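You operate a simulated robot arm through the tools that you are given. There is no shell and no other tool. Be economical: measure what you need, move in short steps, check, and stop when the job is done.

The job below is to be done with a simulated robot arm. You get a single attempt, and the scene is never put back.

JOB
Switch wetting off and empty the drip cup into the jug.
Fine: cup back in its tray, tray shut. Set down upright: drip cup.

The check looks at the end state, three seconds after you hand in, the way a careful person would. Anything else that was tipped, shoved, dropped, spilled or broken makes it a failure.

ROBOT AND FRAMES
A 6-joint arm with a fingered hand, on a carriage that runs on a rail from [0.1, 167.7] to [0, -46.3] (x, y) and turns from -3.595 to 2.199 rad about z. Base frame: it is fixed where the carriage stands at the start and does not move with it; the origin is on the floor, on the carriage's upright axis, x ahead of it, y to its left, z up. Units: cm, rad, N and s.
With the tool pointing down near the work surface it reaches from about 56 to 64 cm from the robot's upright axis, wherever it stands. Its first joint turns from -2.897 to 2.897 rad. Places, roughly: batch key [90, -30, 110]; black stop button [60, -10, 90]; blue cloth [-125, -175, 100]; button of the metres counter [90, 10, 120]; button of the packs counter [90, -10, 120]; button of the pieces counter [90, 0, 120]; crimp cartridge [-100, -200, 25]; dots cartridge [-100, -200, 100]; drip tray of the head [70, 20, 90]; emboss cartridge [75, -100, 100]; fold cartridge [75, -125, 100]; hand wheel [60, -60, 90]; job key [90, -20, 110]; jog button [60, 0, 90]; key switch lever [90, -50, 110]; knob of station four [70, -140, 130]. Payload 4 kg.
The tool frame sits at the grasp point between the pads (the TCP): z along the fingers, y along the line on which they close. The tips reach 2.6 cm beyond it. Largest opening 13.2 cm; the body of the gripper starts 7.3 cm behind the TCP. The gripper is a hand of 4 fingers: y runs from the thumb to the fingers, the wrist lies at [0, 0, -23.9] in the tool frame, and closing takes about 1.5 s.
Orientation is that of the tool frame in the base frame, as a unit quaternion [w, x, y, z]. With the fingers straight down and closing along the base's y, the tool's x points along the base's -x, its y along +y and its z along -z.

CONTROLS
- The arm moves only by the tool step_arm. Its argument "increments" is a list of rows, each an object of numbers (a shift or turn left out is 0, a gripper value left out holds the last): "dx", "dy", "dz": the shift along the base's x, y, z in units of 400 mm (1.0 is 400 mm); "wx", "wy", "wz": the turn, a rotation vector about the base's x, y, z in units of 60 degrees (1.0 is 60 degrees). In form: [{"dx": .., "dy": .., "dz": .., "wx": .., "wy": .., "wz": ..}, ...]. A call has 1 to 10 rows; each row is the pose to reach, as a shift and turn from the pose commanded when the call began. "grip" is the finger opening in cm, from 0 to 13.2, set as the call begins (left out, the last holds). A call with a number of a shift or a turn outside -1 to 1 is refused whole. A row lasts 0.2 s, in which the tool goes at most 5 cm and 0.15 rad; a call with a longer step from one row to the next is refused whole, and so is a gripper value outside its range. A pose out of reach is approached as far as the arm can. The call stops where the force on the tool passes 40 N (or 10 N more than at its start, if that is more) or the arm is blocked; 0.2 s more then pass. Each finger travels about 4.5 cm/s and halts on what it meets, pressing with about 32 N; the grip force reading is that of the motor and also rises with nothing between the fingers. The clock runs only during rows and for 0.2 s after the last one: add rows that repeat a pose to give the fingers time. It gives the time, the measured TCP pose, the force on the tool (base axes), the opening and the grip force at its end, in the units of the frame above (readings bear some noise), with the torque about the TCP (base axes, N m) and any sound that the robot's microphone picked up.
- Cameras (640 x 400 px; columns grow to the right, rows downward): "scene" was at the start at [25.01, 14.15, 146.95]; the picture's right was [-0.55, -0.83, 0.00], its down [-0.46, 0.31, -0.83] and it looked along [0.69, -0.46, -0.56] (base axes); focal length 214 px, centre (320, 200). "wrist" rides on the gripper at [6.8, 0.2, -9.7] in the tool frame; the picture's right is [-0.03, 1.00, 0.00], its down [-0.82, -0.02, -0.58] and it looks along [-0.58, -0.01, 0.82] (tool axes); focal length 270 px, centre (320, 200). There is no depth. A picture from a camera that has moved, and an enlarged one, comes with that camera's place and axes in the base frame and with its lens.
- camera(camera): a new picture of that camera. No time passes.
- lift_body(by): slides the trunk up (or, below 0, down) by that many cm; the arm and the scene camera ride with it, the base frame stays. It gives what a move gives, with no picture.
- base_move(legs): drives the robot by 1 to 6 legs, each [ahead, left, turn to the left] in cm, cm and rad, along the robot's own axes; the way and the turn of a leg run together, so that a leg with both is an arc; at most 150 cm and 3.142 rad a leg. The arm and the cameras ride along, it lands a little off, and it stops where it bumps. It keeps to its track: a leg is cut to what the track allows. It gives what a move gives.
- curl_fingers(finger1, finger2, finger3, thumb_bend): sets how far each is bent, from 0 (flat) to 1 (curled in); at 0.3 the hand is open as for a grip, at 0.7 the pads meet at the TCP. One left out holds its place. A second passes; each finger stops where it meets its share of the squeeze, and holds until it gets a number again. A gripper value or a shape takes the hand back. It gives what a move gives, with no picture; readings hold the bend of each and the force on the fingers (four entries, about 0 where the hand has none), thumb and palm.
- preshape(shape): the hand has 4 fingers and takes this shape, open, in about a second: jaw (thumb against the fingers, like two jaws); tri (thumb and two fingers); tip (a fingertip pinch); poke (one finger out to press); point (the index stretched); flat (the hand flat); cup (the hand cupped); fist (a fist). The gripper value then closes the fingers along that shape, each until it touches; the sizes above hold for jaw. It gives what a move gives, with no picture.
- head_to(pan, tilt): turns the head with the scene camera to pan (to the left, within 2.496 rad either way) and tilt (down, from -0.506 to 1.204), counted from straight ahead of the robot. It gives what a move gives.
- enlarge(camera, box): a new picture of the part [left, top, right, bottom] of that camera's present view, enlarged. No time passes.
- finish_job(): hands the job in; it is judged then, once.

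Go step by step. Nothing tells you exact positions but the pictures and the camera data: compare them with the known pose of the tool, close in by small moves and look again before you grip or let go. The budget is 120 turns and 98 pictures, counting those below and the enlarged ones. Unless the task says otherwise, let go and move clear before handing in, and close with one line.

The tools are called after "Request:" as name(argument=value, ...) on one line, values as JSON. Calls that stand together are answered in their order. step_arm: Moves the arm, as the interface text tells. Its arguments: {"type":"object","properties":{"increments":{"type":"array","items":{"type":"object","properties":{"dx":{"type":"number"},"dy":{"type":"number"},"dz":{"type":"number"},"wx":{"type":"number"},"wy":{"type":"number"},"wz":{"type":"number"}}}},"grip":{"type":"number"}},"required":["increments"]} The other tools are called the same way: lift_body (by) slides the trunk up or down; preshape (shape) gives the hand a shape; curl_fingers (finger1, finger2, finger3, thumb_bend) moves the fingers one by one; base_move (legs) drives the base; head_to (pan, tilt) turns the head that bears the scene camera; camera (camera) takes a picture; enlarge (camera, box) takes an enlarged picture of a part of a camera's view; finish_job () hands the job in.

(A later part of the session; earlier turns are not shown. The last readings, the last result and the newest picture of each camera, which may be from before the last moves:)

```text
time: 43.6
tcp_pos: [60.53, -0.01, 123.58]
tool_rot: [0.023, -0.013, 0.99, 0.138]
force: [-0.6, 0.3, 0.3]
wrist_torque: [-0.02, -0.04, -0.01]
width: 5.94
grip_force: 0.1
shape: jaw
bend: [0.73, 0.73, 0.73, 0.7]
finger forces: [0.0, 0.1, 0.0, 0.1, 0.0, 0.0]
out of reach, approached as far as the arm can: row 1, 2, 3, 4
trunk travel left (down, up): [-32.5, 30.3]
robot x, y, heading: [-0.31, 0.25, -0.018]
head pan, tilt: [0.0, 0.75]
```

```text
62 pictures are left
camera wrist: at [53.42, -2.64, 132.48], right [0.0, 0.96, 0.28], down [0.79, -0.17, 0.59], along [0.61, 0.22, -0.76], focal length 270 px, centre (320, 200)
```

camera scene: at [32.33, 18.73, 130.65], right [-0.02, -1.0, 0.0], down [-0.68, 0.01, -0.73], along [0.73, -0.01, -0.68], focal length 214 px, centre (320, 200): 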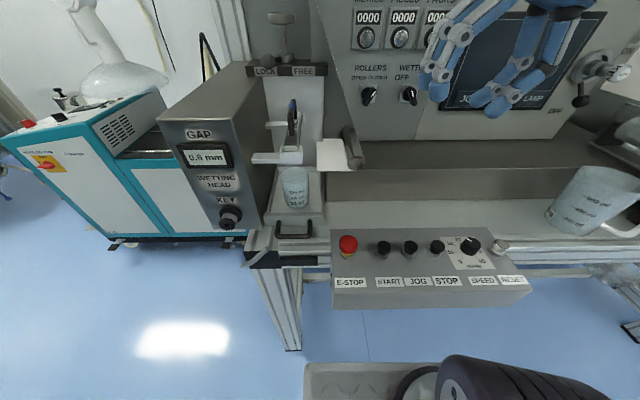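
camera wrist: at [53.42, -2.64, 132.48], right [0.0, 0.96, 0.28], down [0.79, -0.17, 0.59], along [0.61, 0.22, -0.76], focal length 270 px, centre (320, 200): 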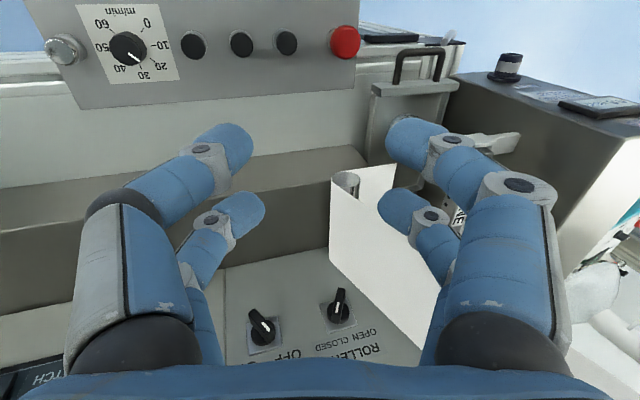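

I'll straighten the tool, then drive the carriage left so that the handle is straight ahead.

Request:
step_arm(increments=[{"wx": -0.13, "wy": 0.02}, {"wx": -0.265, "wy": 0.04}, {"wx": -0.265, "wy": 0.04}])

Request:
base_move(legs=[[0, 12, 0]])

Request:
camera(camera="wrist")

Request:
camera(camera="scene")

```text
time: 44.4
tcp_pos: [60.62, -0.05, 123.54]
tool_rot: [0.022, -0.012, 0.99, 0.138]
force: [-0.4, 1.0, 0.5]
wrist_torque: [0.01, -0.03, 0.0]
width: 5.98
grip_force: 0.1
shape: jaw
bend: [0.73, 0.73, 0.73, 0.7]
finger forces: [0.1, 0.0, 0.0, 0.0, 0.0, 0.1]
out of reach, approached as far as the arm can: row 1, 2, 3
trunk travel left (down, up): [-32.5, 30.3]
robot x, y, heading: [-0.2, 0.16, -0.023]
head pan, tilt: [0.0, 0.75]
```

```text
time: 45.6
tcp_pos: [60.79, 11.96, 123.61]
tool_rot: [0.022, -0.011, 0.99, 0.138]
force: [0.9, 0.4, 0.2]
wrist_torque: [-0.02, -0.01, 0.03]
width: 5.98
grip_force: 0.0
shape: jaw
bend: [0.73, 0.73, 0.73, 0.7]
finger forces: [0.0, 0.0, 0.1, 0.0, 0.0, 0.0]
trunk travel left (down, up): [-32.5, 30.3]
robot x, y, heading: [0.06, 12.32, -0.019]
head pan, tilt: [0.0, 0.75]
```

```text
61 pictures are left
camera wrist: at [53.51, 9.35, 132.41], right [0.0, 0.96, 0.28], down [0.79, -0.16, 0.59], along [0.61, 0.22, -0.76], focal length 270 px, centre (320, 200)
```

wrist: 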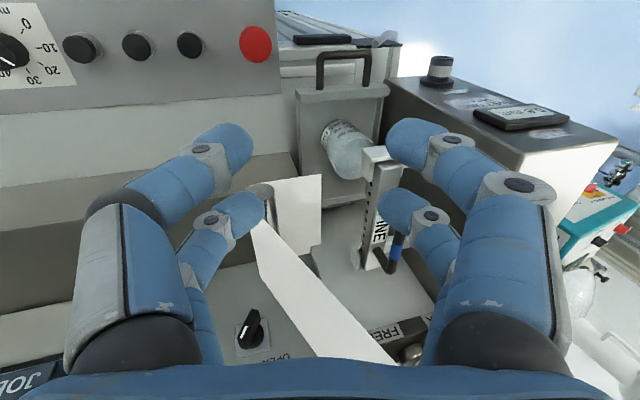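

```text
60 pictures are left
camera scene: at [32.39, 30.73, 130.63], right [-0.02, -1.0, 0.0], down [-0.68, 0.01, -0.73], along [0.73, -0.01, -0.68], focal length 214 px, centre (320, 200)
```

scene: 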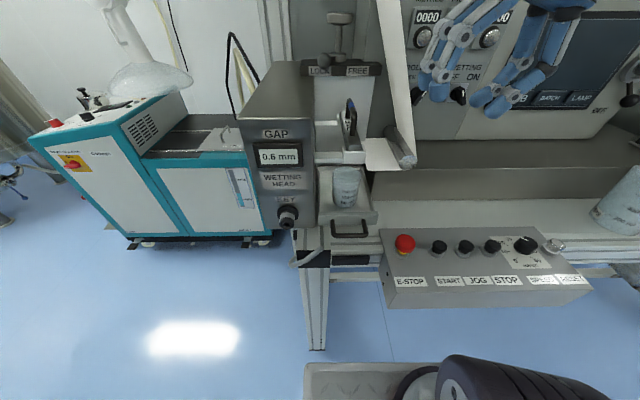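

The handle bar is at about [60,24,95] with roughly 3 cm of gap to the tray front. I'll lower the hand a little, straighten it, and rotate 90° so that it closes along x.

Request:
step_arm(increments=[{"dz": -0.1}, {"dz": -0.2}, {"dz": -0.3}, {"dz": -0.3, "wx": -0.13}, {"dz": -0.3, "wx": -0.265, "wy": 0.04}])

Request:
step_arm(increments=[{"wz": 0.14}, {"wz": 0.28}, {"wz": 0.42}, {"wz": 0.56}, {"wz": 0.7}, {"wz": 0.84}, {"wz": 0.98}])

Request:
preshape(shape="tip")

Request:
camera(camera="wrist")

```text
time: 46.8
tcp_pos: [60.43, 11.98, 110.94]
tool_rot: [0.03, -0.013, 0.991, 0.129]
force: [0.2, -0.1, 0.0]
wrist_torque: [0.02, 0.03, 0.01]
width: 6.0
grip_force: 0.2
shape: jaw
bend: [0.73, 0.73, 0.73, 0.7]
finger forces: [0.1, 0.0, 0.0, 0.0, 0.0, 0.0]
out of reach, approached as far as the arm can: row 4, 5
trunk travel left (down, up): [-32.5, 30.3]
robot x, y, heading: [-0.34, 12.16, -0.017]
head pan, tilt: [0.0, 0.75]
```

```text
time: 48.4
tcp_pos: [61.35, 16.22, 110.04]
tool_rot: [-0.003, -0.49, 0.855, 0.169]
force: [0.4, 0.4, -0.9]
wrist_torque: [-0.02, 0.01, 0.03]
width: 5.98
grip_force: 0.0
shape: jaw
bend: [0.73, 0.73, 0.73, 0.7]
finger forces: [0.0, 0.0, 0.1, 0.0, 0.0, 0.0]
out of reach, approached as far as the arm can: row 3, 4, 5, 6, 7
trunk travel left (down, up): [-32.5, 30.3]
robot x, y, heading: [-0.12, 12.19, -0.016]
head pan, tilt: [0.0, 0.75]
```

```text
time: 49.3
tcp_pos: [61.38, 16.05, 110.04]
tool_rot: [-0.004, -0.489, 0.856, 0.17]
force: [-1.0, -0.1, -0.2]
wrist_torque: [-0.03, -0.01, -0.02]
width: 13.2
grip_force: 0.1
shape: tip
bend: [0.3, 0.3, 0.3, 0.3]
finger forces: [0.0, 0.1, 0.0, 0.0, 0.1, 0.0]
trunk travel left (down, up): [-32.5, 30.3]
robot x, y, heading: [-0.02, 12.09, -0.015]
head pan, tilt: [0.0, 0.75]
```

```text
59 pictures are left
camera wrist: at [59.32, 7.66, 118.15], right [-0.82, 0.49, 0.3], down [0.54, 0.51, 0.67], along [0.17, 0.71, -0.68], focal length 270 px, centre (320, 200)
```

wrist: 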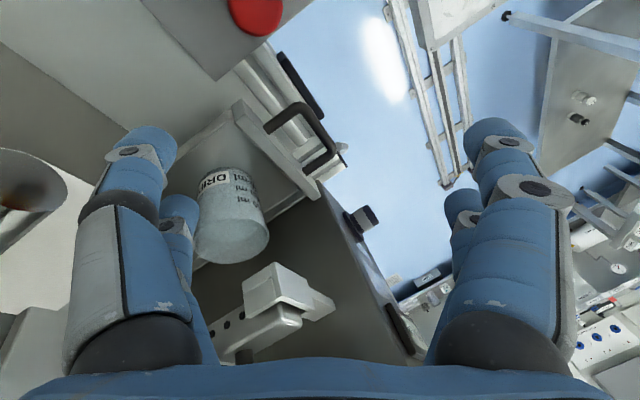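

The downward reach band depends on trunk height, so lowering it pushed the inner limit out. I'll raise the trunk again and straighten the hand there.

Request:
lift_body(by=15)

Request:
step_arm(increments=[{"dx": -0.01, "dz": -0.1}, {"dx": -0.01, "dz": -0.2}, {"dx": -0.01, "dz": -0.3}])

Request:
step_arm(increments=[{"wx": -0.13}, {"wx": -0.26}, {"wx": -0.32, "wy": -0.06}, {"wx": -0.32, "wy": -0.06}])

```text
time: 51.1
tcp_pos: [61.25, 16.08, 125.01]
tool_rot: [-0.004, -0.489, 0.855, 0.169]
force: [0.7, 0.3, 0.3]
wrist_torque: [0.01, -0.01, 0.0]
width: 13.21
grip_force: 0.1
shape: tip
bend: [0.3, 0.3, 0.3, 0.3]
finger forces: [0.0, 0.0, 0.0, 0.0, 0.0, 0.0]
trunk travel left (down, up): [-47.5, 15.3]
robot x, y, heading: [-0.17, 12.15, -0.017]
head pan, tilt: [0.0, 0.75]
```

```text
time: 51.9
tcp_pos: [60.84, 15.87, 112.95]
tool_rot: [-0.003, -0.49, 0.855, 0.168]
force: [-0.2, 0.8, -0.4]
wrist_torque: [0.0, -0.02, -0.03]
width: 13.19
grip_force: 0.1
shape: tip
bend: [0.3, 0.3, 0.3, 0.3]
finger forces: [0.0, 0.0, 0.1, 0.0, 0.1, 0.0]
trunk travel left (down, up): [-47.5, 15.3]
robot x, y, heading: [0.21, 12.42, -0.018]
head pan, tilt: [0.0, 0.75]
```

```text
time: 52.9
tcp_pos: [60.8, 16.59, 112.52]
tool_rot: [-0.013, -0.488, 0.86, 0.149]
force: [-0.4, 0.7, 0.6]
wrist_torque: [-0.02, 0.01, -0.01]
width: 13.17
grip_force: 0.0
shape: tip
bend: [0.3, 0.3, 0.3, 0.3]
finger forces: [0.0, 0.0, 0.1, 0.0, 0.0, 0.1]
out of reach, approached as far as the arm can: row 1, 2, 3, 4
trunk travel left (down, up): [-47.5, 15.3]
robot x, y, heading: [-0.02, 12.1, -0.02]
head pan, tilt: [0.0, 0.75]
```

I'll shift the carriage so that the hand is above the handle and slightly in front, then lower and straighten there.

Request:
base_move(legs=[[0, 8, 0]])

Request:
step_arm(increments=[{"dz": -0.1}, {"dz": -0.2}, {"dz": -0.2, "wx": -0.13}, {"dz": -0.2, "wx": -0.26}, {"dz": -0.2, "wx": -0.26, "wy": -0.1}, {"dz": -0.2, "wx": -0.26, "wy": -0.1}])

Request:
camera(camera="wrist")

Request:
camera(camera="scene")

```text
time: 54.0
tcp_pos: [60.52, 22.94, 112.34]
tool_rot: [-0.018, -0.483, 0.863, 0.149]
force: [-1.6, -8.6, 3.4]
wrist_torque: [-0.3, -0.16, -0.66]
width: 13.21
grip_force: 0.1
shape: tip
bend: [0.3, 0.3, 0.24, 0.3]
finger forces: [0.0, 0.1, 8.4, 0.1, 0.0, 0.1]
trunk travel left (down, up): [-47.5, 15.3]
robot x, y, heading: [0.29, 19.05, -0.019]
head pan, tilt: [0.0, 0.75]
stopped in leg 1: the force on the tool passed its limit at 56 N (the readings are from after the stop); the commanded pose is now the measured one
```

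```text
time: 55.4
tcp_pos: [58.78, 24.16, 99.95]
tool_rot: [0.003, -0.48, 0.874, 0.076]
force: [-0.1, 0.6, 0.7]
wrist_torque: [0.01, -0.05, 0.0]
width: 13.2
grip_force: 0.0
shape: tip
bend: [0.3, 0.3, 0.3, 0.3]
finger forces: [0.2, 0.0, 0.0, 0.0, 0.0, 0.0]
out of reach, approached as far as the arm can: row 3, 4, 5, 6
trunk travel left (down, up): [-47.5, 15.3]
robot x, y, heading: [0.02, 19.42, -0.021]
head pan, tilt: [0.0, 0.75]
```

```text
58 pictures are left
camera wrist: at [55.77, 17.21, 108.82], right [-0.83, 0.55, 0.13], down [0.5, 0.59, 0.63], along [0.27, 0.59, -0.76], focal length 270 px, centre (320, 200)
```

wrist: 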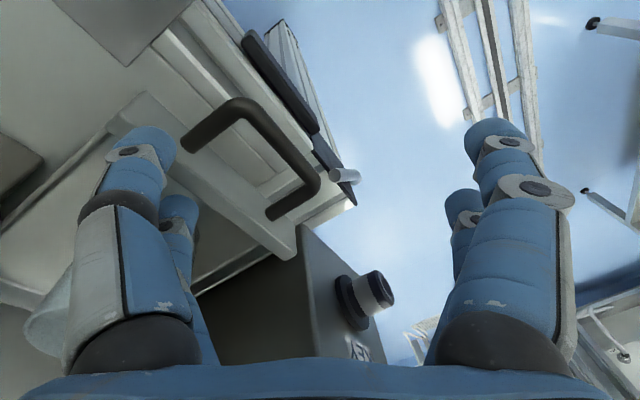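

```text
57 pictures are left
camera scene: at [26.31, 37.77, 145.57], right [-0.02, -1.0, 0.0], down [-0.68, 0.01, -0.73], along [0.73, -0.01, -0.68], focal length 214 px, centre (320, 200)
```

scene: 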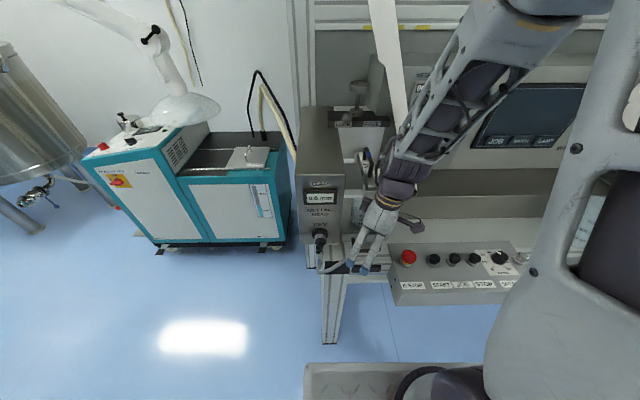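

Now I have a good fix: the handle bar is at x≈60.5, y 20.5–27.4, z≈94, and the tray front at x≈64.6. I'll narrow the opening, yaw to line up with x, and look.

Request:
step_arm(increments=[{"wz": 0.1}, {"wz": 0.22}, {"wz": 0.34}, {"wz": 0.46}, {"wz": 0.55}, {"wz": 0.55}, {"wz": 0.55}], grip=5)

Request:
camera(camera="wrist")

```text
time: 57.0
tcp_pos: [57.91, 25.31, 97.85]
tool_rot: [-0.001, 0.706, -0.702, -0.088]
force: [-0.4, 0.1, 0.1]
wrist_torque: [0.03, 0.02, 0.0]
width: 5.01
grip_force: 0.0
shape: tip
bend: [0.73, 0.73, 0.74, 0.7]
finger forces: [0.1, 0.0, 0.1, 0.1, 0.0, 0.0]
out of reach, approached as far as the arm can: row 2, 3, 4, 5, 6, 7
trunk travel left (down, up): [-47.5, 15.3]
robot x, y, heading: [0.08, 18.92, -0.02]
head pan, tilt: [0.0, 0.75]
```

```text
56 pictures are left
camera wrist: at [58.96, 17.23, 106.48], right [-0.99, 0.01, 0.12], down [0.09, 0.74, 0.67], along [-0.08, 0.68, -0.73], focal length 270 px, centre (320, 200)
```

wrist: 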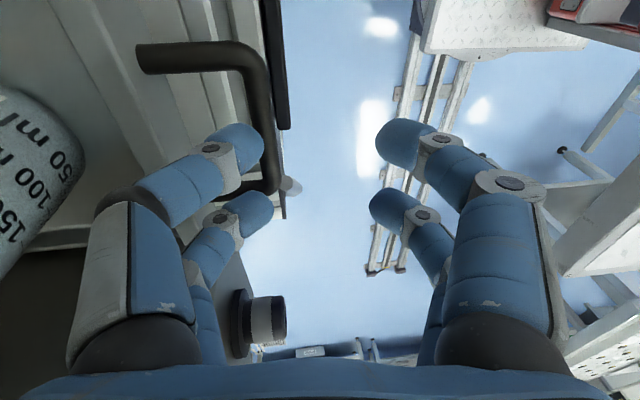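

Aligned. I'll raise slightly, move over the bar with a 4 cm opening, and try to straighten the small lean.

Request:
step_arm(increments=[{"dz": 0.05}, {"dx": 0.04, "dy": -0.02, "dz": 0.05}, {"dx": 0.0575, "dy": -0.0325, "dz": 0.05, "wx": -0.06, "wy": -0.06}, {"dx": 0.0575, "dy": -0.0325, "dz": 0.05, "wx": -0.12, "wy": -0.12}, {"dx": 0.0575, "dy": -0.0325, "dz": 0.05, "wx": -0.12, "wy": -0.12}], grip=4)

Request:
camera(camera="wrist")

```text
time: 58.2
tcp_pos: [58.66, 23.44, 96.76]
tool_rot: [-0.04, 0.709, -0.704, -0.02]
force: [0.4, 0.6, 0.3]
wrist_torque: [0.02, -0.01, -0.02]
width: 4.02
grip_force: 0.1
shape: tip
bend: [0.73, 0.73, 0.74, 0.7]
finger forces: [0.0, 0.1, 0.0, 0.0, 0.0, 0.0]
out of reach, approached as far as the arm can: row 1, 2, 3, 4, 5
trunk travel left (down, up): [-47.5, 15.3]
robot x, y, heading: [-0.01, 19.24, -0.022]
head pan, tilt: [0.0, 0.75]
```

```text
55 pictures are left
camera wrist: at [58.38, 15.85, 105.62], right [-1.0, 0.02, -0.03], down [0.0, 0.76, 0.65], along [0.03, 0.65, -0.76], focal length 270 px, centre (320, 200)
```

wrist: 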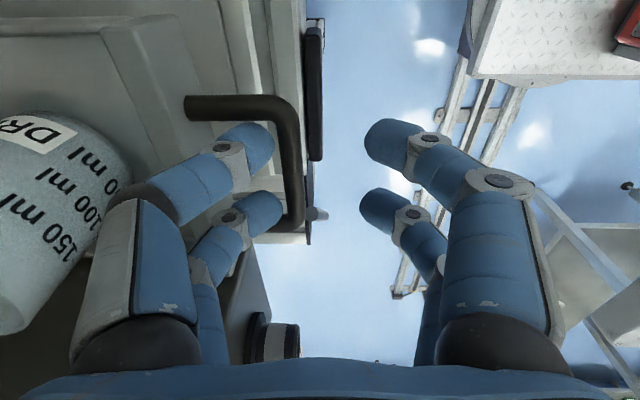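

Nearly vertical now. The tips are just above the bar, so I'll rise, shift +x, then look before lowering.

Request:
step_arm(increments=[{"dx": 0.005, "dz": 0.03}, {"dx": 0.04, "dy": 0.01, "dz": 0.04}, {"dx": 0.04, "dy": 0.01, "dz": 0.04}])

Request:
camera(camera="wrist")

```text
time: 59.0
tcp_pos: [60.09, 23.94, 97.71]
tool_rot: [-0.045, 0.709, -0.703, -0.024]
force: [0.2, 0.3, 0.1]
wrist_torque: [0.03, 0.03, -0.06]
width: 4.02
grip_force: 0.1
shape: tip
bend: [0.73, 0.73, 0.74, 0.7]
finger forces: [0.1, 0.1, 0.0, 0.1, 0.0, 0.0]
out of reach, approached as far as the arm can: row 2, 3
trunk travel left (down, up): [-47.5, 15.3]
robot x, y, heading: [-0.32, 19.28, -0.017]
head pan, tilt: [0.0, 0.75]
```

```text
54 pictures are left
camera wrist: at [59.68, 16.2, 106.51], right [-1.0, 0.02, -0.03], down [0.0, 0.76, 0.66], along [0.03, 0.65, -0.75], focal length 270 px, centre (320, 200)
```

wrist: 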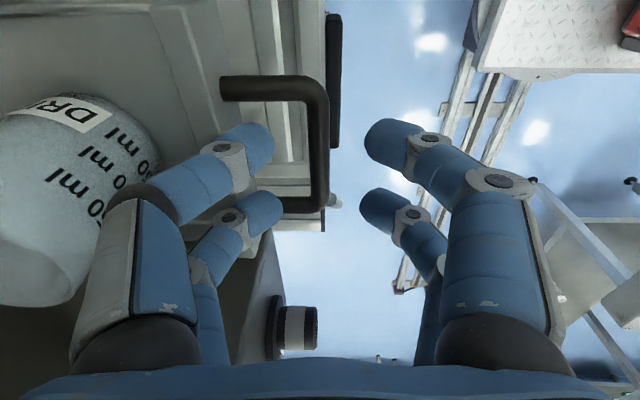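

The bar is centred between the digits. Lowering around it.

Request:
step_arm(increments=[{"dz": -0.03}, {"dz": -0.06}, {"dz": -0.09}, {"dz": -0.09}])

Request:
camera(camera="wrist")

```text
time: 59.5
tcp_pos: [60.33, 23.98, 96.4]
tool_rot: [-0.045, 0.708, -0.704, -0.017]
force: [-6.8, -3.0, 33.9]
wrist_torque: [0.6, -1.42, 0.03]
width: 3.97
grip_force: 0.1
shape: tip
bend: [0.73, 0.73, 0.77, 0.7]
finger forces: [0.1, 0.0, 33.5, 0.1, 0.4, 0.1]
trunk travel left (down, up): [-47.5, 15.3]
robot x, y, heading: [0.4, 19.07, -0.021]
head pan, tilt: [0.0, 0.75]
stopped in row 2: the force on the tool passed its limit at 54 N (the readings are from after the stop); the commanded pose is now the measured one
```

```text
53 pictures are left
camera wrist: at [59.84, 16.29, 105.44], right [-1.0, 0.02, -0.04], down [-0.01, 0.76, 0.65], along [0.04, 0.65, -0.76], focal length 270 px, centre (320, 200)
```

wrist: 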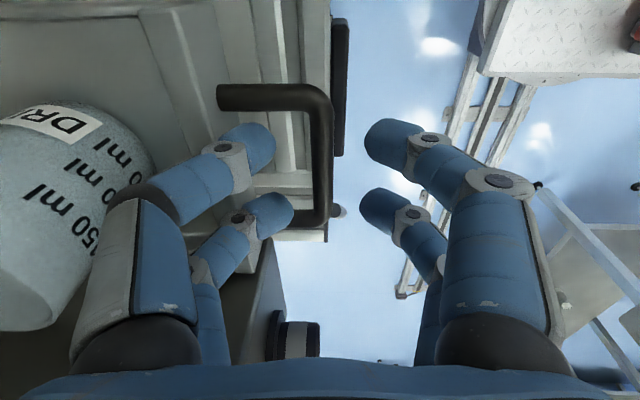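

The digit pair is too wide for the handle's inside. I'll rise, shift 3.3 cm toward −y so that one digit goes inside and its neighbour passes outside the leg, and lower again.

Request:
step_arm(increments=[{"dz": 0.04}, {"dz": 0.04, "dy": -0.0825}, {"dz": 0.04, "dy": -0.0825}])

Request:
step_arm(increments=[{"dz": -0.025}, {"dz": -0.05}, {"dz": -0.075}, {"dz": -0.1}, {"dz": -0.1}])

Request:
camera(camera="wrist")

```text
time: 60.3
tcp_pos: [60.12, 20.67, 97.76]
tool_rot: [-0.047, 0.709, -0.703, -0.02]
force: [-0.1, -0.6, 0.8]
wrist_torque: [0.0, -0.02, 0.02]
width: 4.0
grip_force: 0.0
shape: tip
bend: [0.73, 0.73, 0.74, 0.7]
finger forces: [0.0, 0.0, 0.0, 0.0, 0.0, 0.1]
trunk travel left (down, up): [-47.5, 15.3]
robot x, y, heading: [-0.09, 19.43, -0.025]
head pan, tilt: [0.0, 0.75]
```

```text
time: 60.9
tcp_pos: [60.46, 20.71, 96.47]
tool_rot: [-0.048, 0.709, -0.703, -0.015]
force: [-8.6, -1.6, 34.1]
wrist_torque: [0.58, -1.36, 0.06]
width: 3.9
grip_force: 0.1
shape: tip
bend: [0.73, 0.73, 0.77, 0.7]
finger forces: [0.0, 0.0, 34.0, 0.1, 2.1, 0.0]
trunk travel left (down, up): [-47.5, 15.3]
robot x, y, heading: [0.21, 19.41, -0.022]
head pan, tilt: [0.0, 0.75]
stopped in row 3: the force on the tool passed its limit at 54 N (the readings are from after the stop); the commanded pose is now the measured one
```

```text
52 pictures are left
camera wrist: at [59.9, 13.01, 105.43], right [-1.0, 0.02, -0.05], down [-0.01, 0.76, 0.65], along [0.05, 0.65, -0.76], focal length 270 px, centre (320, 200)
```

wrist: 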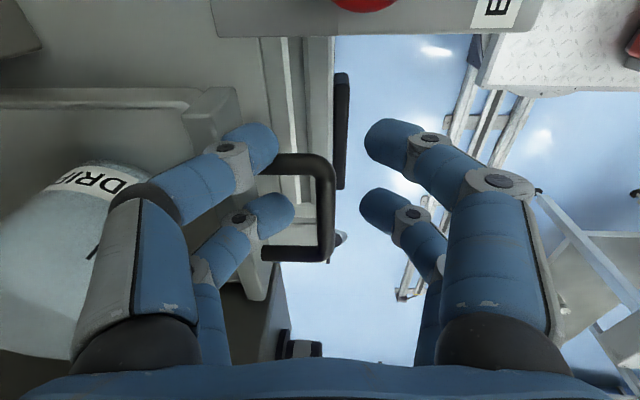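

Finger 3 lands on the tray's front wall because the digits flare outward. Better plan: close along y, gripping the handle's near leg, with one digit pair behind the bar and one in front. I'll raise and yaw back.

Request:
step_arm(increments=[{"dz": 0.06}, {"dz": 0.12}, {"dz": 0.15, "wz": -0.14}, {"dz": 0.15, "wz": -0.28}, {"dz": 0.15, "wz": -0.42}, {"dz": 0.15, "wz": -0.56}, {"dz": 0.15, "wz": -0.7}, {"dz": 0.15, "wz": -0.84}, {"dz": 0.15, "wz": -0.98}])

Request:
step_arm(increments=[{"wz": -0.13}, {"wz": -0.26}, {"wz": -0.39}, {"wz": -0.5}, {"wz": -0.5}])

Request:
camera(camera="wrist")

```text
time: 62.9
tcp_pos: [59.33, 19.77, 99.38]
tool_rot: [0.069, -0.271, 0.96, 0.019]
force: [0.8, 0.2, 0.4]
wrist_torque: [0.02, 0.01, 0.03]
width: 4.0
grip_force: 0.1
shape: tip
bend: [0.73, 0.73, 0.74, 0.7]
finger forces: [0.1, 0.0, 0.1, 0.1, 0.1, 0.0]
out of reach, approached as far as the arm can: row 2, 3, 4, 5, 6, 7, 8, 9
trunk travel left (down, up): [-47.5, 15.3]
robot x, y, heading: [-0.14, 19.46, -0.021]
head pan, tilt: [0.0, 0.75]
```

```text
time: 64.1
tcp_pos: [58.87, 18.95, 97.61]
tool_rot: [0.081, -0.016, 0.996, 0.018]
force: [-0.7, 0.5, 0.3]
wrist_torque: [0.02, -0.03, 0.0]
width: 4.0
grip_force: 0.0
shape: tip
bend: [0.73, 0.73, 0.74, 0.7]
finger forces: [0.0, 0.0, 0.0, 0.1, 0.1, 0.1]
out of reach, approached as far as the arm can: row 2, 3, 4, 5
trunk travel left (down, up): [-47.5, 15.3]
robot x, y, heading: [-0.46, 19.27, -0.021]
head pan, tilt: [0.0, 0.75]
```

```text
51 pictures are left
camera wrist: at [50.66, 18.58, 106.0], right [-0.01, 1.0, 0.04], down [0.71, -0.02, 0.7], along [0.7, 0.04, -0.71], focal length 270 px, centre (320, 200)
```

wrist: 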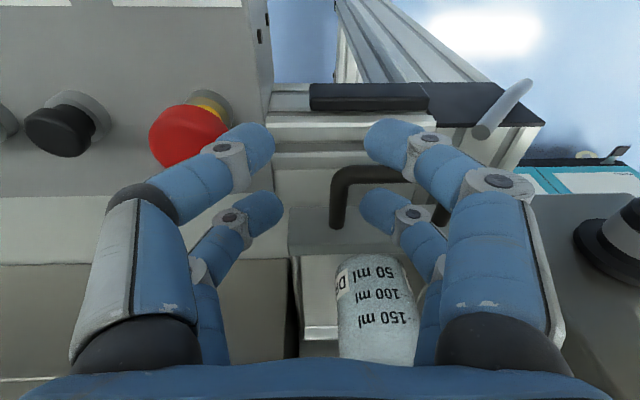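

Orientation is right. Now I centre over the handle corner at [60.5,20.6] and look again.

Request:
step_arm(increments=[{"dx": 0.02, "dy": 0.02, "dz": 0.01}, {"dx": 0.045, "dy": 0.042, "dz": 0.015}, {"dx": 0.045, "dy": 0.042, "dz": 0.015}])

Request:
camera(camera="wrist")

```text
time: 64.9
tcp_pos: [60.49, 20.41, 97.8]
tool_rot: [0.081, -0.018, 0.996, 0.025]
force: [-0.3, -0.5, 0.0]
wrist_torque: [0.02, 0.01, 0.0]
width: 4.0
grip_force: 0.0
shape: tip
bend: [0.73, 0.73, 0.74, 0.7]
finger forces: [0.0, 0.0, 0.1, 0.0, 0.0, 0.0]
out of reach, approached as far as the arm can: row 1, 2
trunk travel left (down, up): [-47.5, 15.3]
robot x, y, heading: [-0.18, 19.55, -0.015]
head pan, tilt: [0.0, 0.75]
```

```text
50 pictures are left
camera wrist: at [52.28, 19.85, 106.15], right [-0.01, 1.0, 0.05], down [0.71, -0.03, 0.7], along [0.7, 0.05, -0.71], focal length 270 px, centre (320, 200)
```

wrist: 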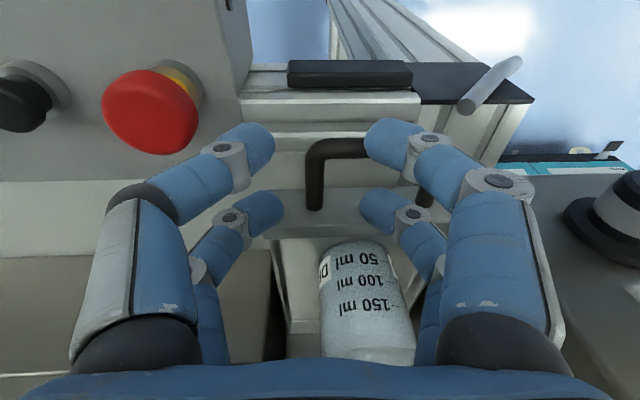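

The leg is centred. I'll back off 0.8 cm in x so that the pairs straddle the bar, and lower.

Request:
step_arm(increments=[{"dx": -0.02}, {"dx": -0.02, "dz": -0.03}, {"dx": -0.02, "dz": -0.06}, {"dx": -0.02, "dz": -0.085}, {"dx": -0.02, "dz": -0.085}])

Request:
camera(camera="wrist")

```text
time: 66.1
tcp_pos: [59.86, 20.81, 95.37]
tool_rot: [0.077, -0.016, 0.997, 0.016]
force: [-0.5, 0.5, -0.2]
wrist_torque: [-0.03, -0.04, -0.01]
width: 3.99
grip_force: 0.0
shape: tip
bend: [0.74, 0.73, 0.74, 0.7]
finger forces: [0.0, 0.0, 0.1, 0.0, 0.1, 0.0]
out of reach, approached as far as the arm can: row 1, 2, 3, 4, 5
trunk travel left (down, up): [-47.5, 15.3]
robot x, y, heading: [-0.18, 19.51, -0.021]
head pan, tilt: [0.0, 0.75]
```

```text
49 pictures are left
camera wrist: at [51.75, 20.37, 103.74], right [-0.01, 1.0, 0.03], down [0.72, -0.02, 0.7], along [0.7, 0.03, -0.72], focal length 270 px, centre (320, 200)
```

wrist: 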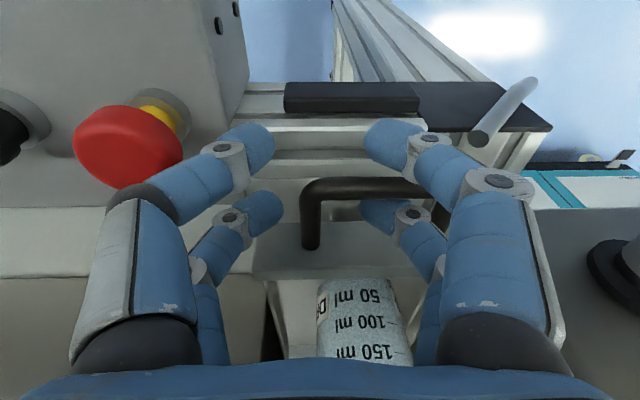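

The bar lies between the near and far digits. I'll lower a bit more and close on the leg.

Request:
step_arm(increments=[{"dz": -0.02}, {"dz": -0.035}, {"dz": -0.035}])

Request:
step_arm(increments=[{"dz": 0}, {"dz": 0}, {"dz": 0}, {"dz": 0}, {"dz": 0}], grip=0.6)

Request:
camera(camera="wrist")

```text
time: 66.9
tcp_pos: [60.64, 21.21, 94.47]
tool_rot: [0.09, -0.017, 0.996, 0.016]
force: [-0.1, 0.1, 0.7]
wrist_torque: [0.01, -0.01, 0.0]
width: 3.99
grip_force: 0.0
shape: tip
bend: [0.74, 0.73, 0.74, 0.7]
finger forces: [0.1, 0.0, 0.0, 0.1, 0.0, 0.0]
out of reach, approached as far as the arm can: row 1, 2, 3
trunk travel left (down, up): [-47.5, 15.3]
robot x, y, heading: [-0.01, 19.39, -0.024]
head pan, tilt: [0.0, 0.75]
```

```text
time: 68.1
tcp_pos: [60.75, 21.17, 94.47]
tool_rot: [0.09, -0.017, 0.996, 0.016]
force: [-0.5, -1.9, -0.1]
wrist_torque: [-0.01, -0.01, 0.0]
width: 0.63
grip_force: 0.0
shape: tip
bend: [0.71, 0.71, 0.7, 0.7]
finger forces: [0.0, 0.1, 1.2, 0.1, 0.0, 0.0]
trunk travel left (down, up): [-47.5, 15.3]
robot x, y, heading: [0.13, 18.98, -0.02]
head pan, tilt: [0.0, 0.75]
```

```text
48 pictures are left
camera wrist: at [52.3, 20.84, 102.72], right [-0.01, 1.0, 0.03], down [0.7, -0.02, 0.71], along [0.71, 0.03, -0.7], focal length 270 px, centre (320, 200)
```

wrist: 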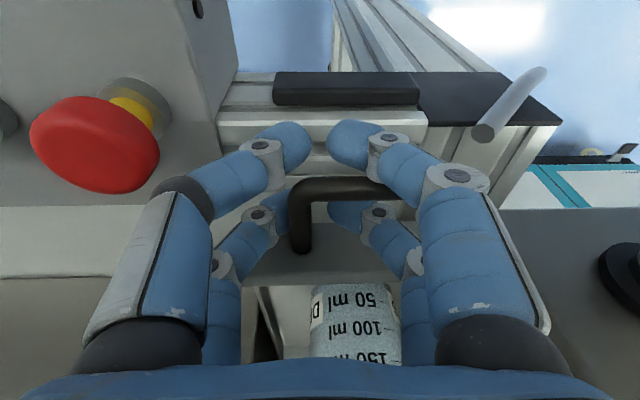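

One digit pair is behind the bar around the leg, and the other pair is in front. I'll squeeze and pull gently toward −x.

Request:
step_arm(increments=[{"dx": 0}, {"dx": 0}, {"dx": -0.02}, {"dx": -0.045}, {"dx": -0.07}, {"dx": -0.095}, {"dx": -0.12}], grip=0)

Request:
camera(camera="wrist")

```text
time: 69.7
tcp_pos: [59.1, 20.74, 94.21]
tool_rot: [0.074, -0.016, 0.997, 0.009]
force: [1.6, 1.4, 0.0]
wrist_torque: [0.02, 0.0, -0.03]
width: 0.0
grip_force: 32.0
shape: tip
bend: [0.61, 0.65, 0.71, 0.7]
finger forces: [0.1, 1.5, 0.1, 0.1, 0.0, 0.0]
out of reach, approached as far as the arm can: row 3, 4, 5, 6, 7
trunk travel left (down, up): [-47.5, 15.3]
robot x, y, heading: [0.26, 19.22, -0.023]
head pan, tilt: [0.0, 0.75]
```

```text
47 pictures are left
camera wrist: at [50.91, 20.57, 102.53], right [-0.01, 1.0, 0.02], down [0.72, -0.01, 0.69], along [0.69, 0.02, -0.72], focal length 270 px, centre (320, 200)
```

wrist: 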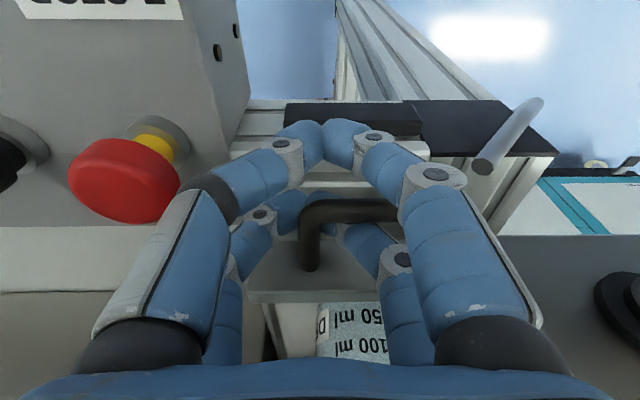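

The arm is at its inner radius limit here and the tray hasn't moved. I'll release, shift the carriage to −y so the pull stays inside the reach band, and re-hook.

Request:
step_arm(increments=[{"dx": 0.02}, {"dx": 0.02}, {"dx": 0.02}, {"dx": 0.02}, {"dx": 0.03, "dz": 0.04}, {"dx": 0.04, "dz": 0.08}, {"dx": 0.05, "dz": 0.12}, {"dx": 0.06, "dz": 0.16}], grip=4)

Request:
camera(camera="wrist")

```text
time: 71.5
tcp_pos: [60.92, 19.95, 98.25]
tool_rot: [0.082, -0.018, 0.996, 0.026]
force: [-0.1, 0.1, -0.4]
wrist_torque: [-0.02, 0.0, 0.01]
width: 3.96
grip_force: 0.1
shape: tip
bend: [0.74, 0.74, 0.74, 0.7]
finger forces: [0.0, 0.1, 0.1, 0.0, 0.0, 0.0]
out of reach, approached as far as the arm can: row 1, 2, 5, 6, 7, 8
trunk travel left (down, up): [-47.5, 15.3]
robot x, y, heading: [0.06, 19.41, -0.023]
head pan, tilt: [0.0, 0.75]
```

```text
46 pictures are left
camera wrist: at [52.66, 19.37, 106.58], right [-0.01, 1.0, 0.05], down [0.71, -0.03, 0.7], along [0.7, 0.05, -0.71], focal length 270 px, centre (320, 200)
```

wrist: 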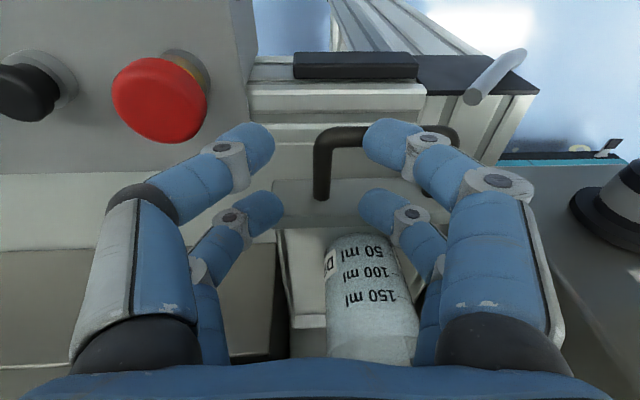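

I'll raise the trunk, drive 20 cm right, and reach the arm back to the handle.

Request:
lift_body(by=10)

Request:
base_move(legs=[[0, -20, 0]])

Request:
step_arm(increments=[{"dy": 0.1}, {"dy": 0.2}, {"dy": 0.3}, {"dy": 0.4}, {"dy": 0.51}, {"dy": 0.51}])

Request:
camera(camera="wrist")

```text
time: 72.8
tcp_pos: [52.67, 20.19, 108.3]
tool_rot: [0.081, -0.018, 0.996, 0.026]
force: [0.0, -0.1, 0.5]
wrist_torque: [-0.04, 0.02, -0.01]
width: 3.98
grip_force: 0.1
shape: tip
bend: [0.74, 0.74, 0.74, 0.7]
finger forces: [0.0, 0.0, 0.1, 0.0, 0.0, 0.1]
trunk travel left (down, up): [-57.5, 5.3]
robot x, y, heading: [-0.14, 19.34, -0.021]
head pan, tilt: [0.0, 0.75]
```

```text
time: 74.4
tcp_pos: [52.7, -0.34, 108.38]
tool_rot: [0.082, -0.016, 0.996, 0.026]
force: [0.0, 0.3, -0.4]
wrist_torque: [-0.02, 0.01, -0.01]
width: 4.0
grip_force: 0.0
shape: tip
bend: [0.74, 0.74, 0.74, 0.7]
finger forces: [0.0, 0.0, 0.0, 0.0, 0.1, 0.0]
trunk travel left (down, up): [-57.5, 5.3]
robot x, y, heading: [0.18, -0.67, -0.017]
head pan, tilt: [0.0, 0.75]
```

```text
time: 75.8
tcp_pos: [53.4, 19.37, 106.44]
tool_rot: [0.1, -0.021, 0.992, 0.08]
force: [-0.3, 0.5, -0.4]
wrist_torque: [0.01, 0.02, 0.06]
width: 3.98
grip_force: 0.0
shape: tip
bend: [0.74, 0.74, 0.74, 0.7]
finger forces: [0.0, 0.0, 0.0, 0.0, 0.0, 0.0]
out of reach, approached as far as the arm can: row 1, 2, 3, 4, 5, 6
trunk travel left (down, up): [-57.5, 5.3]
robot x, y, heading: [-0.06, -1.24, -0.025]
head pan, tilt: [0.0, 0.75]
```

```text
45 pictures are left
camera wrist: at [44.88, 17.82, 114.38], right [-0.03, 0.99, 0.16], down [0.69, -0.09, 0.72], along [0.73, 0.13, -0.68], focal length 270 px, centre (320, 200)
```

wrist: 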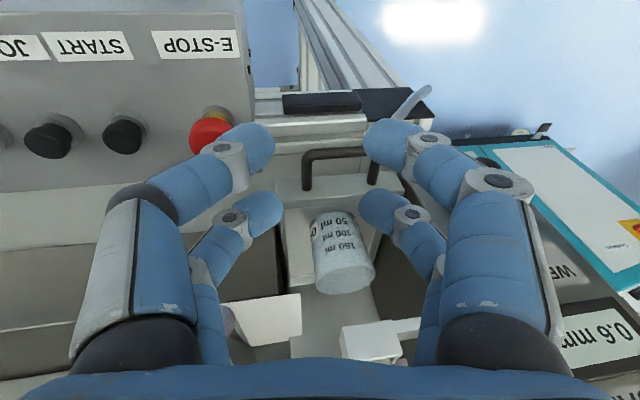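

Interesting: raising the trunk also carries the shoulder back about 8 cm, which is useful for pulling. I'll reach forward to above the handle corner from here.

Request:
step_arm(increments=[{"dx": 0.06, "dz": -0.04}, {"dx": 0.12, "dy": 0.015, "dz": -0.1}, {"dx": 0.165, "dy": 0.03, "dz": -0.17}, {"dx": 0.165, "dy": 0.03, "dz": -0.2, "wx": -0.1, "wy": 0.08}, {"dx": 0.165, "dy": 0.03, "dz": -0.2, "wx": -0.15, "wy": 0.15}, {"dx": 0.165, "dy": 0.03, "dz": -0.2, "wx": -0.15, "wy": 0.15}])

Request:
camera(camera="wrist")

```text
time: 77.2
tcp_pos: [55.48, 19.36, 96.15]
tool_rot: [-0.001, -0.02, 0.999, 0.033]
force: [-0.1, -0.5, 0.0]
wrist_torque: [0.04, -0.01, 0.0]
width: 3.97
grip_force: 0.1
shape: tip
bend: [0.74, 0.74, 0.74, 0.7]
finger forces: [0.0, 0.0, 0.1, 0.1, 0.1, 0.0]
out of reach, approached as far as the arm can: row 1, 2, 3, 4, 5, 6
trunk travel left (down, up): [-57.5, 5.3]
robot x, y, heading: [-0.29, -0.86, -0.02]
head pan, tilt: [0.0, 0.75]
```

```text
44 pictures are left
camera wrist: at [48.7, 18.59, 105.65], right [-0.01, 1.0, 0.07], down [0.82, -0.03, 0.57], along [0.57, 0.06, -0.82], focal length 270 px, centre (320, 200)
```

wrist: 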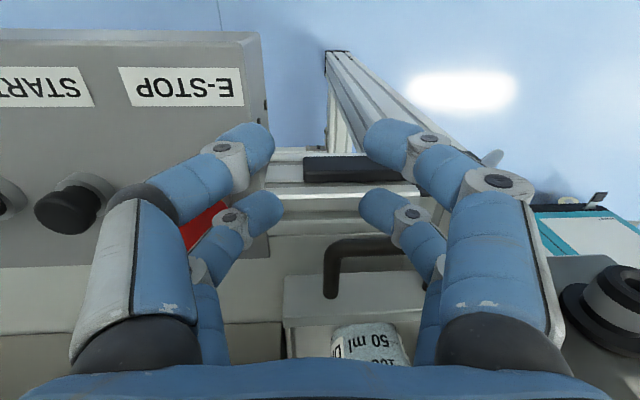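

I'm at the outer limit here, so the trunk is a bit too high. I'll raise the hand 5 cm, lower the trunk 5 cm and re-approach.

Request:
step_arm(increments=[{"dz": 0.06, "dy": 0.015}, {"dz": 0.125, "dy": 0.03}, {"dz": 0.15, "dy": 0.03}])

Request:
lift_body(by=-5)

Request:
camera(camera="wrist")

```text
time: 78.0
tcp_pos: [54.87, 20.22, 101.41]
tool_rot: [-0.002, -0.02, 0.999, 0.047]
force: [0.5, 0.0, -0.3]
wrist_torque: [-0.01, -0.01, 0.01]
width: 3.96
grip_force: 0.0
shape: tip
bend: [0.74, 0.74, 0.74, 0.7]
finger forces: [0.0, 0.1, 0.0, 0.1, 0.0, 0.1]
out of reach, approached as far as the arm can: row 2, 3
trunk travel left (down, up): [-57.5, 5.3]
robot x, y, heading: [-0.0, -1.15, -0.023]
head pan, tilt: [0.0, 0.75]
```

```text
time: 79.0
tcp_pos: [54.84, 20.27, 96.22]
tool_rot: [-0.001, -0.02, 0.999, 0.038]
force: [0.0, -0.2, -0.1]
wrist_torque: [-0.01, -0.01, -0.04]
width: 4.01
grip_force: 0.1
shape: tip
bend: [0.74, 0.74, 0.74, 0.7]
finger forces: [0.0, 0.1, 0.1, 0.1, 0.0, 0.1]
trunk travel left (down, up): [-52.5, 10.3]
robot x, y, heading: [0.22, -0.85, -0.022]
head pan, tilt: [0.0, 0.75]
```

```text
43 pictures are left
camera wrist: at [48.13, 19.38, 105.88], right [-0.01, 1.0, 0.08], down [0.82, -0.03, 0.57], along [0.57, 0.07, -0.82], focal length 270 px, centre (320, 200)
```

wrist: 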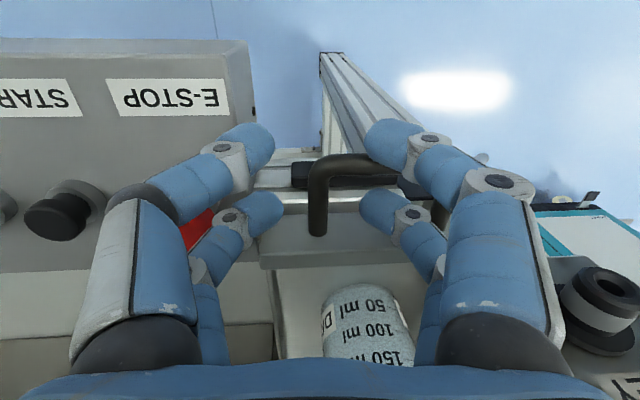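

The tray has come out about 5.5 cm: it hooked on the digits, and the bar is now at x≈54 between the pairs with the cup still upright. I'll lower slightly and keep pulling.

Request:
step_arm(increments=[{"dz": -0.02}, {"dz": -0.04}, {"dx": -0.03, "dz": -0.04}, {"dx": -0.06, "dz": -0.04}, {"dx": -0.09, "dz": -0.04}, {"dx": -0.12, "dz": -0.04}])

Request:
camera(camera="wrist")

Request:
camera(camera="scene")

```text
time: 80.3
tcp_pos: [50.09, 20.12, 94.78]
tool_rot: [-0.002, -0.021, 0.999, 0.038]
force: [1.0, -0.5, 0.1]
wrist_torque: [0.01, -0.03, -0.06]
width: 3.99
grip_force: 0.1
shape: tip
bend: [0.74, 0.74, 0.74, 0.7]
finger forces: [0.0, 0.7, 0.0, 0.0, 0.0, 0.0]
trunk travel left (down, up): [-52.5, 10.3]
robot x, y, heading: [-0.21, -0.79, -0.026]
head pan, tilt: [0.0, 0.75]
```

```text
42 pictures are left
camera wrist: at [43.34, 19.32, 104.32], right [-0.01, 1.0, 0.08], down [0.82, -0.03, 0.57], along [0.57, 0.07, -0.82], focal length 270 px, centre (320, 200)
```

wrist: 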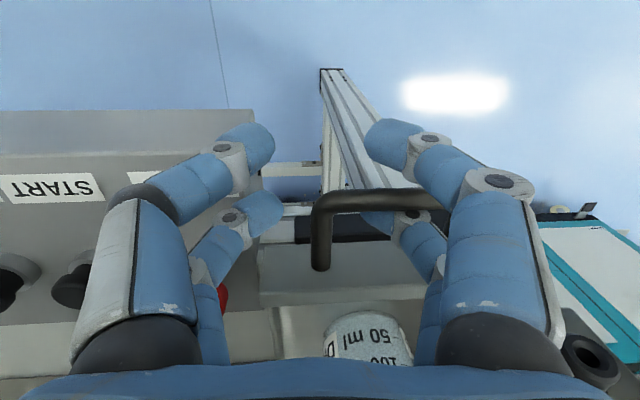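

```text
41 pictures are left
camera scene: at [22.82, 17.59, 150.63], right [-0.02, -1.0, 0.0], down [-0.68, 0.02, -0.73], along [0.73, -0.02, -0.68], focal length 214 px, centre (320, 200)
```

scene: 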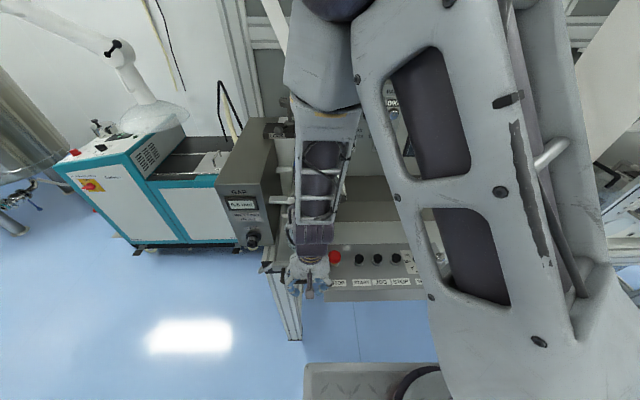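

Pulling works smoothly, with about 10 cm out now. A little more, then I'll back off and inspect.

Request:
step_arm(increments=[{"dx": -0.03}, {"dx": -0.06}, {"dx": -0.09}, {"dx": -0.11}, {"dx": -0.11}])

Request:
step_arm(increments=[{"dx": 0.01}, {"dx": 0.02, "dz": 0.05}, {"dx": 0.02, "dz": 0.1}, {"dx": 0.02, "dz": 0.2}, {"dx": 0.02, "dz": 0.3}, {"dx": 0.02, "dz": 0.3}])

Request:
camera(camera="wrist")

```text
time: 81.5
tcp_pos: [45.79, 20.23, 94.68]
tool_rot: [-0.002, -0.021, 0.999, 0.039]
force: [1.2, 0.3, 0.6]
wrist_torque: [-0.01, 0.0, 0.0]
width: 4.01
grip_force: 0.1
shape: tip
bend: [0.74, 0.74, 0.74, 0.7]
finger forces: [0.1, 0.7, 0.0, 0.1, 0.1, 0.0]
trunk travel left (down, up): [-52.5, 10.3]
robot x, y, heading: [0.24, -0.78, -0.024]
head pan, tilt: [0.0, 0.75]
```

```text
time: 83.0
tcp_pos: [46.26, 19.74, 105.01]
tool_rot: [-0.008, -0.02, 0.998, 0.056]
force: [0.3, 1.5, 0.7]
wrist_torque: [0.01, 0.02, 0.0]
width: 3.97
grip_force: 0.2
shape: tip
bend: [0.74, 0.74, 0.74, 0.7]
finger forces: [0.0, 0.1, 0.1, 0.0, 0.0, 0.1]
out of reach, approached as far as the arm can: row 4, 5, 6
trunk travel left (down, up): [-52.5, 10.3]
robot x, y, heading: [0.02, -0.74, -0.022]
head pan, tilt: [0.0, 0.75]
```

```text
40 pictures are left
camera wrist: at [39.65, 18.56, 114.72], right [-0.01, 0.99, 0.11], down [0.83, -0.05, 0.56], along [0.56, 0.1, -0.82], focal length 270 px, centre (320, 200)
```

wrist: 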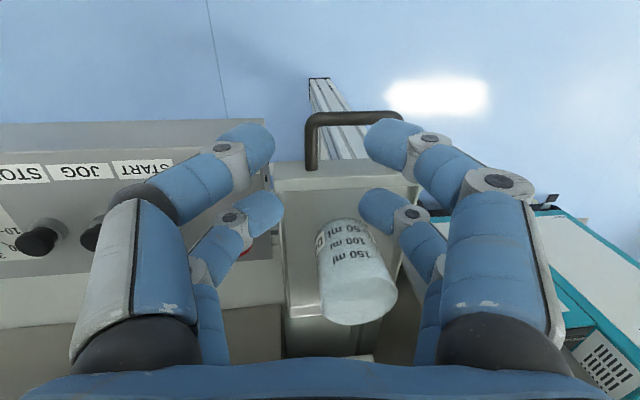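

The cup is clear of the bracket, at about [57.5,23], with the handle at x≈46. I plan a side grasp with the tool pitched about 30° below horizontal, coming from the right-front, so that I can roll to pour. First I'll drive right, set the jaw, and pitch the hand.

Request:
base_move(legs=[[0, -29, 0]])

Request:
preshape(shape="jaw")

Request:
step_arm(increments=[{"dx": 0.05, "dy": 0.05, "dz": 0.02, "wy": -0.12}, {"dx": 0.1, "dy": 0.1, "dz": 0.05, "wy": -0.24}, {"dx": 0.15, "dy": 0.15, "dz": 0.08, "wy": -0.36}, {"dx": 0.2, "dy": 0.2, "dz": 0.1, "wy": -0.48}, {"dx": 0.25, "dy": 0.25, "dz": 0.1, "wy": -0.6}, {"dx": 0.3, "dy": 0.3, "dz": 0.1, "wy": -0.72}, {"dx": 0.35, "dy": 0.35, "dz": 0.1, "wy": -0.84}, {"dx": 0.38, "dy": 0.38, "dz": 0.1, "wy": -0.96}])

Request:
camera(camera="scene")

```text
time: 85.0
tcp_pos: [46.2, -9.47, 105.08]
tool_rot: [-0.008, -0.02, 0.998, 0.057]
force: [0.1, -0.5, -0.3]
wrist_torque: [-0.01, -0.02, 0.0]
width: 3.97
grip_force: 0.0
shape: tip
bend: [0.74, 0.74, 0.74, 0.7]
finger forces: [0.0, 0.0, 0.1, 0.0, 0.0, 0.0]
trunk travel left (down, up): [-52.5, 10.3]
robot x, y, heading: [0.12, -30.18, -0.024]
head pan, tilt: [0.0, 0.75]
```

```text
time: 85.9
tcp_pos: [46.26, -9.47, 105.14]
tool_rot: [-0.007, -0.02, 0.998, 0.057]
force: [-0.6, -0.2, 0.0]
wrist_torque: [0.03, -0.03, 0.01]
width: 13.18
grip_force: 0.1
shape: jaw
bend: [0.3, 0.3, 0.3, 0.3]
finger forces: [0.0, 0.0, 0.0, 0.0, 0.1, 0.0]
trunk travel left (down, up): [-52.5, 10.3]
robot x, y, heading: [-0.12, -30.18, -0.024]
head pan, tilt: [0.0, 0.75]
```

```text
time: 87.7
tcp_pos: [61.32, 5.87, 109.03]
tool_rot: [0.475, -0.045, 0.878, 0.04]
force: [-1.3, 0.4, 0.8]
wrist_torque: [0.0, -0.01, -0.01]
width: 13.18
grip_force: 0.0
shape: jaw
bend: [0.3, 0.3, 0.3, 0.3]
finger forces: [0.0, 0.0, 0.0, 0.0, 0.1, 0.1]
out of reach, approached as far as the arm can: row 1, 2, 3
trunk travel left (down, up): [-52.5, 10.3]
robot x, y, heading: [0.13, -30.05, -0.026]
head pan, tilt: [0.0, 0.75]
```

```text
39 pictures are left
camera scene: at [22.77, -11.61, 150.64], right [-0.02, -1.0, 0.0], down [-0.68, 0.02, -0.73], along [0.73, -0.02, -0.68], focal length 214 px, centre (320, 200)
```

scene: 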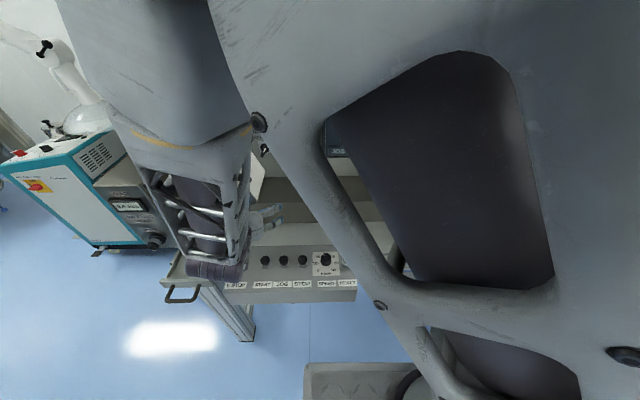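

The pitched pose is fine. Now I yaw left toward the cup and move to a pre-grasp about 12 cm away from it.

Request:
step_arm(increments=[{"dx": -0.04, "dy": 0.04, "dz": -0.005, "wz": 0.1}, {"dx": -0.09, "dy": 0.08, "dz": -0.015, "wz": 0.21}, {"dx": -0.14, "dy": 0.13, "dz": -0.025, "wz": 0.32}, {"dx": -0.19, "dy": 0.18, "dz": -0.04, "wz": 0.43}, {"dx": -0.24, "dy": 0.22, "dz": -0.06, "wz": 0.54}, {"dx": -0.29, "dy": 0.27, "dz": -0.08, "wz": 0.67}, {"dx": -0.29, "dy": 0.27, "dz": -0.08, "wz": 0.67}], grip=11)

Request:
camera(camera="wrist")

```text
time: 89.3
tcp_pos: [49.86, 16.55, 105.8]
tool_rot: [0.432, -0.344, 0.809, 0.201]
force: [-0.4, 0.4, 0.2]
wrist_torque: [-0.01, -0.02, 0.0]
width: 11.03
grip_force: 0.0
shape: jaw
bend: [0.56, 0.56, 0.56, 0.4]
finger forces: [0.0, 0.0, 0.0, 0.0, 0.0, 0.0]
trunk travel left (down, up): [-52.5, 10.3]
robot x, y, heading: [-0.11, -30.37, -0.026]
head pan, tilt: [0.0, 0.75]
```

```text
38 pictures are left
camera wrist: at [41.72, 8.06, 105.36], right [-0.72, 0.69, 0.05], down [0.01, -0.06, 1.0], along [0.69, 0.72, 0.04], focal length 270 px, centre (320, 200)
```

wrist: 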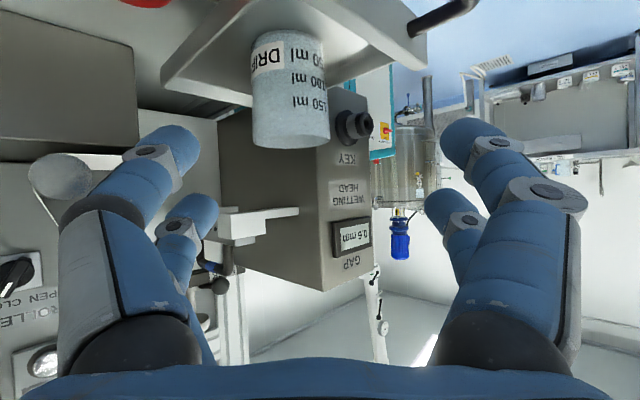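

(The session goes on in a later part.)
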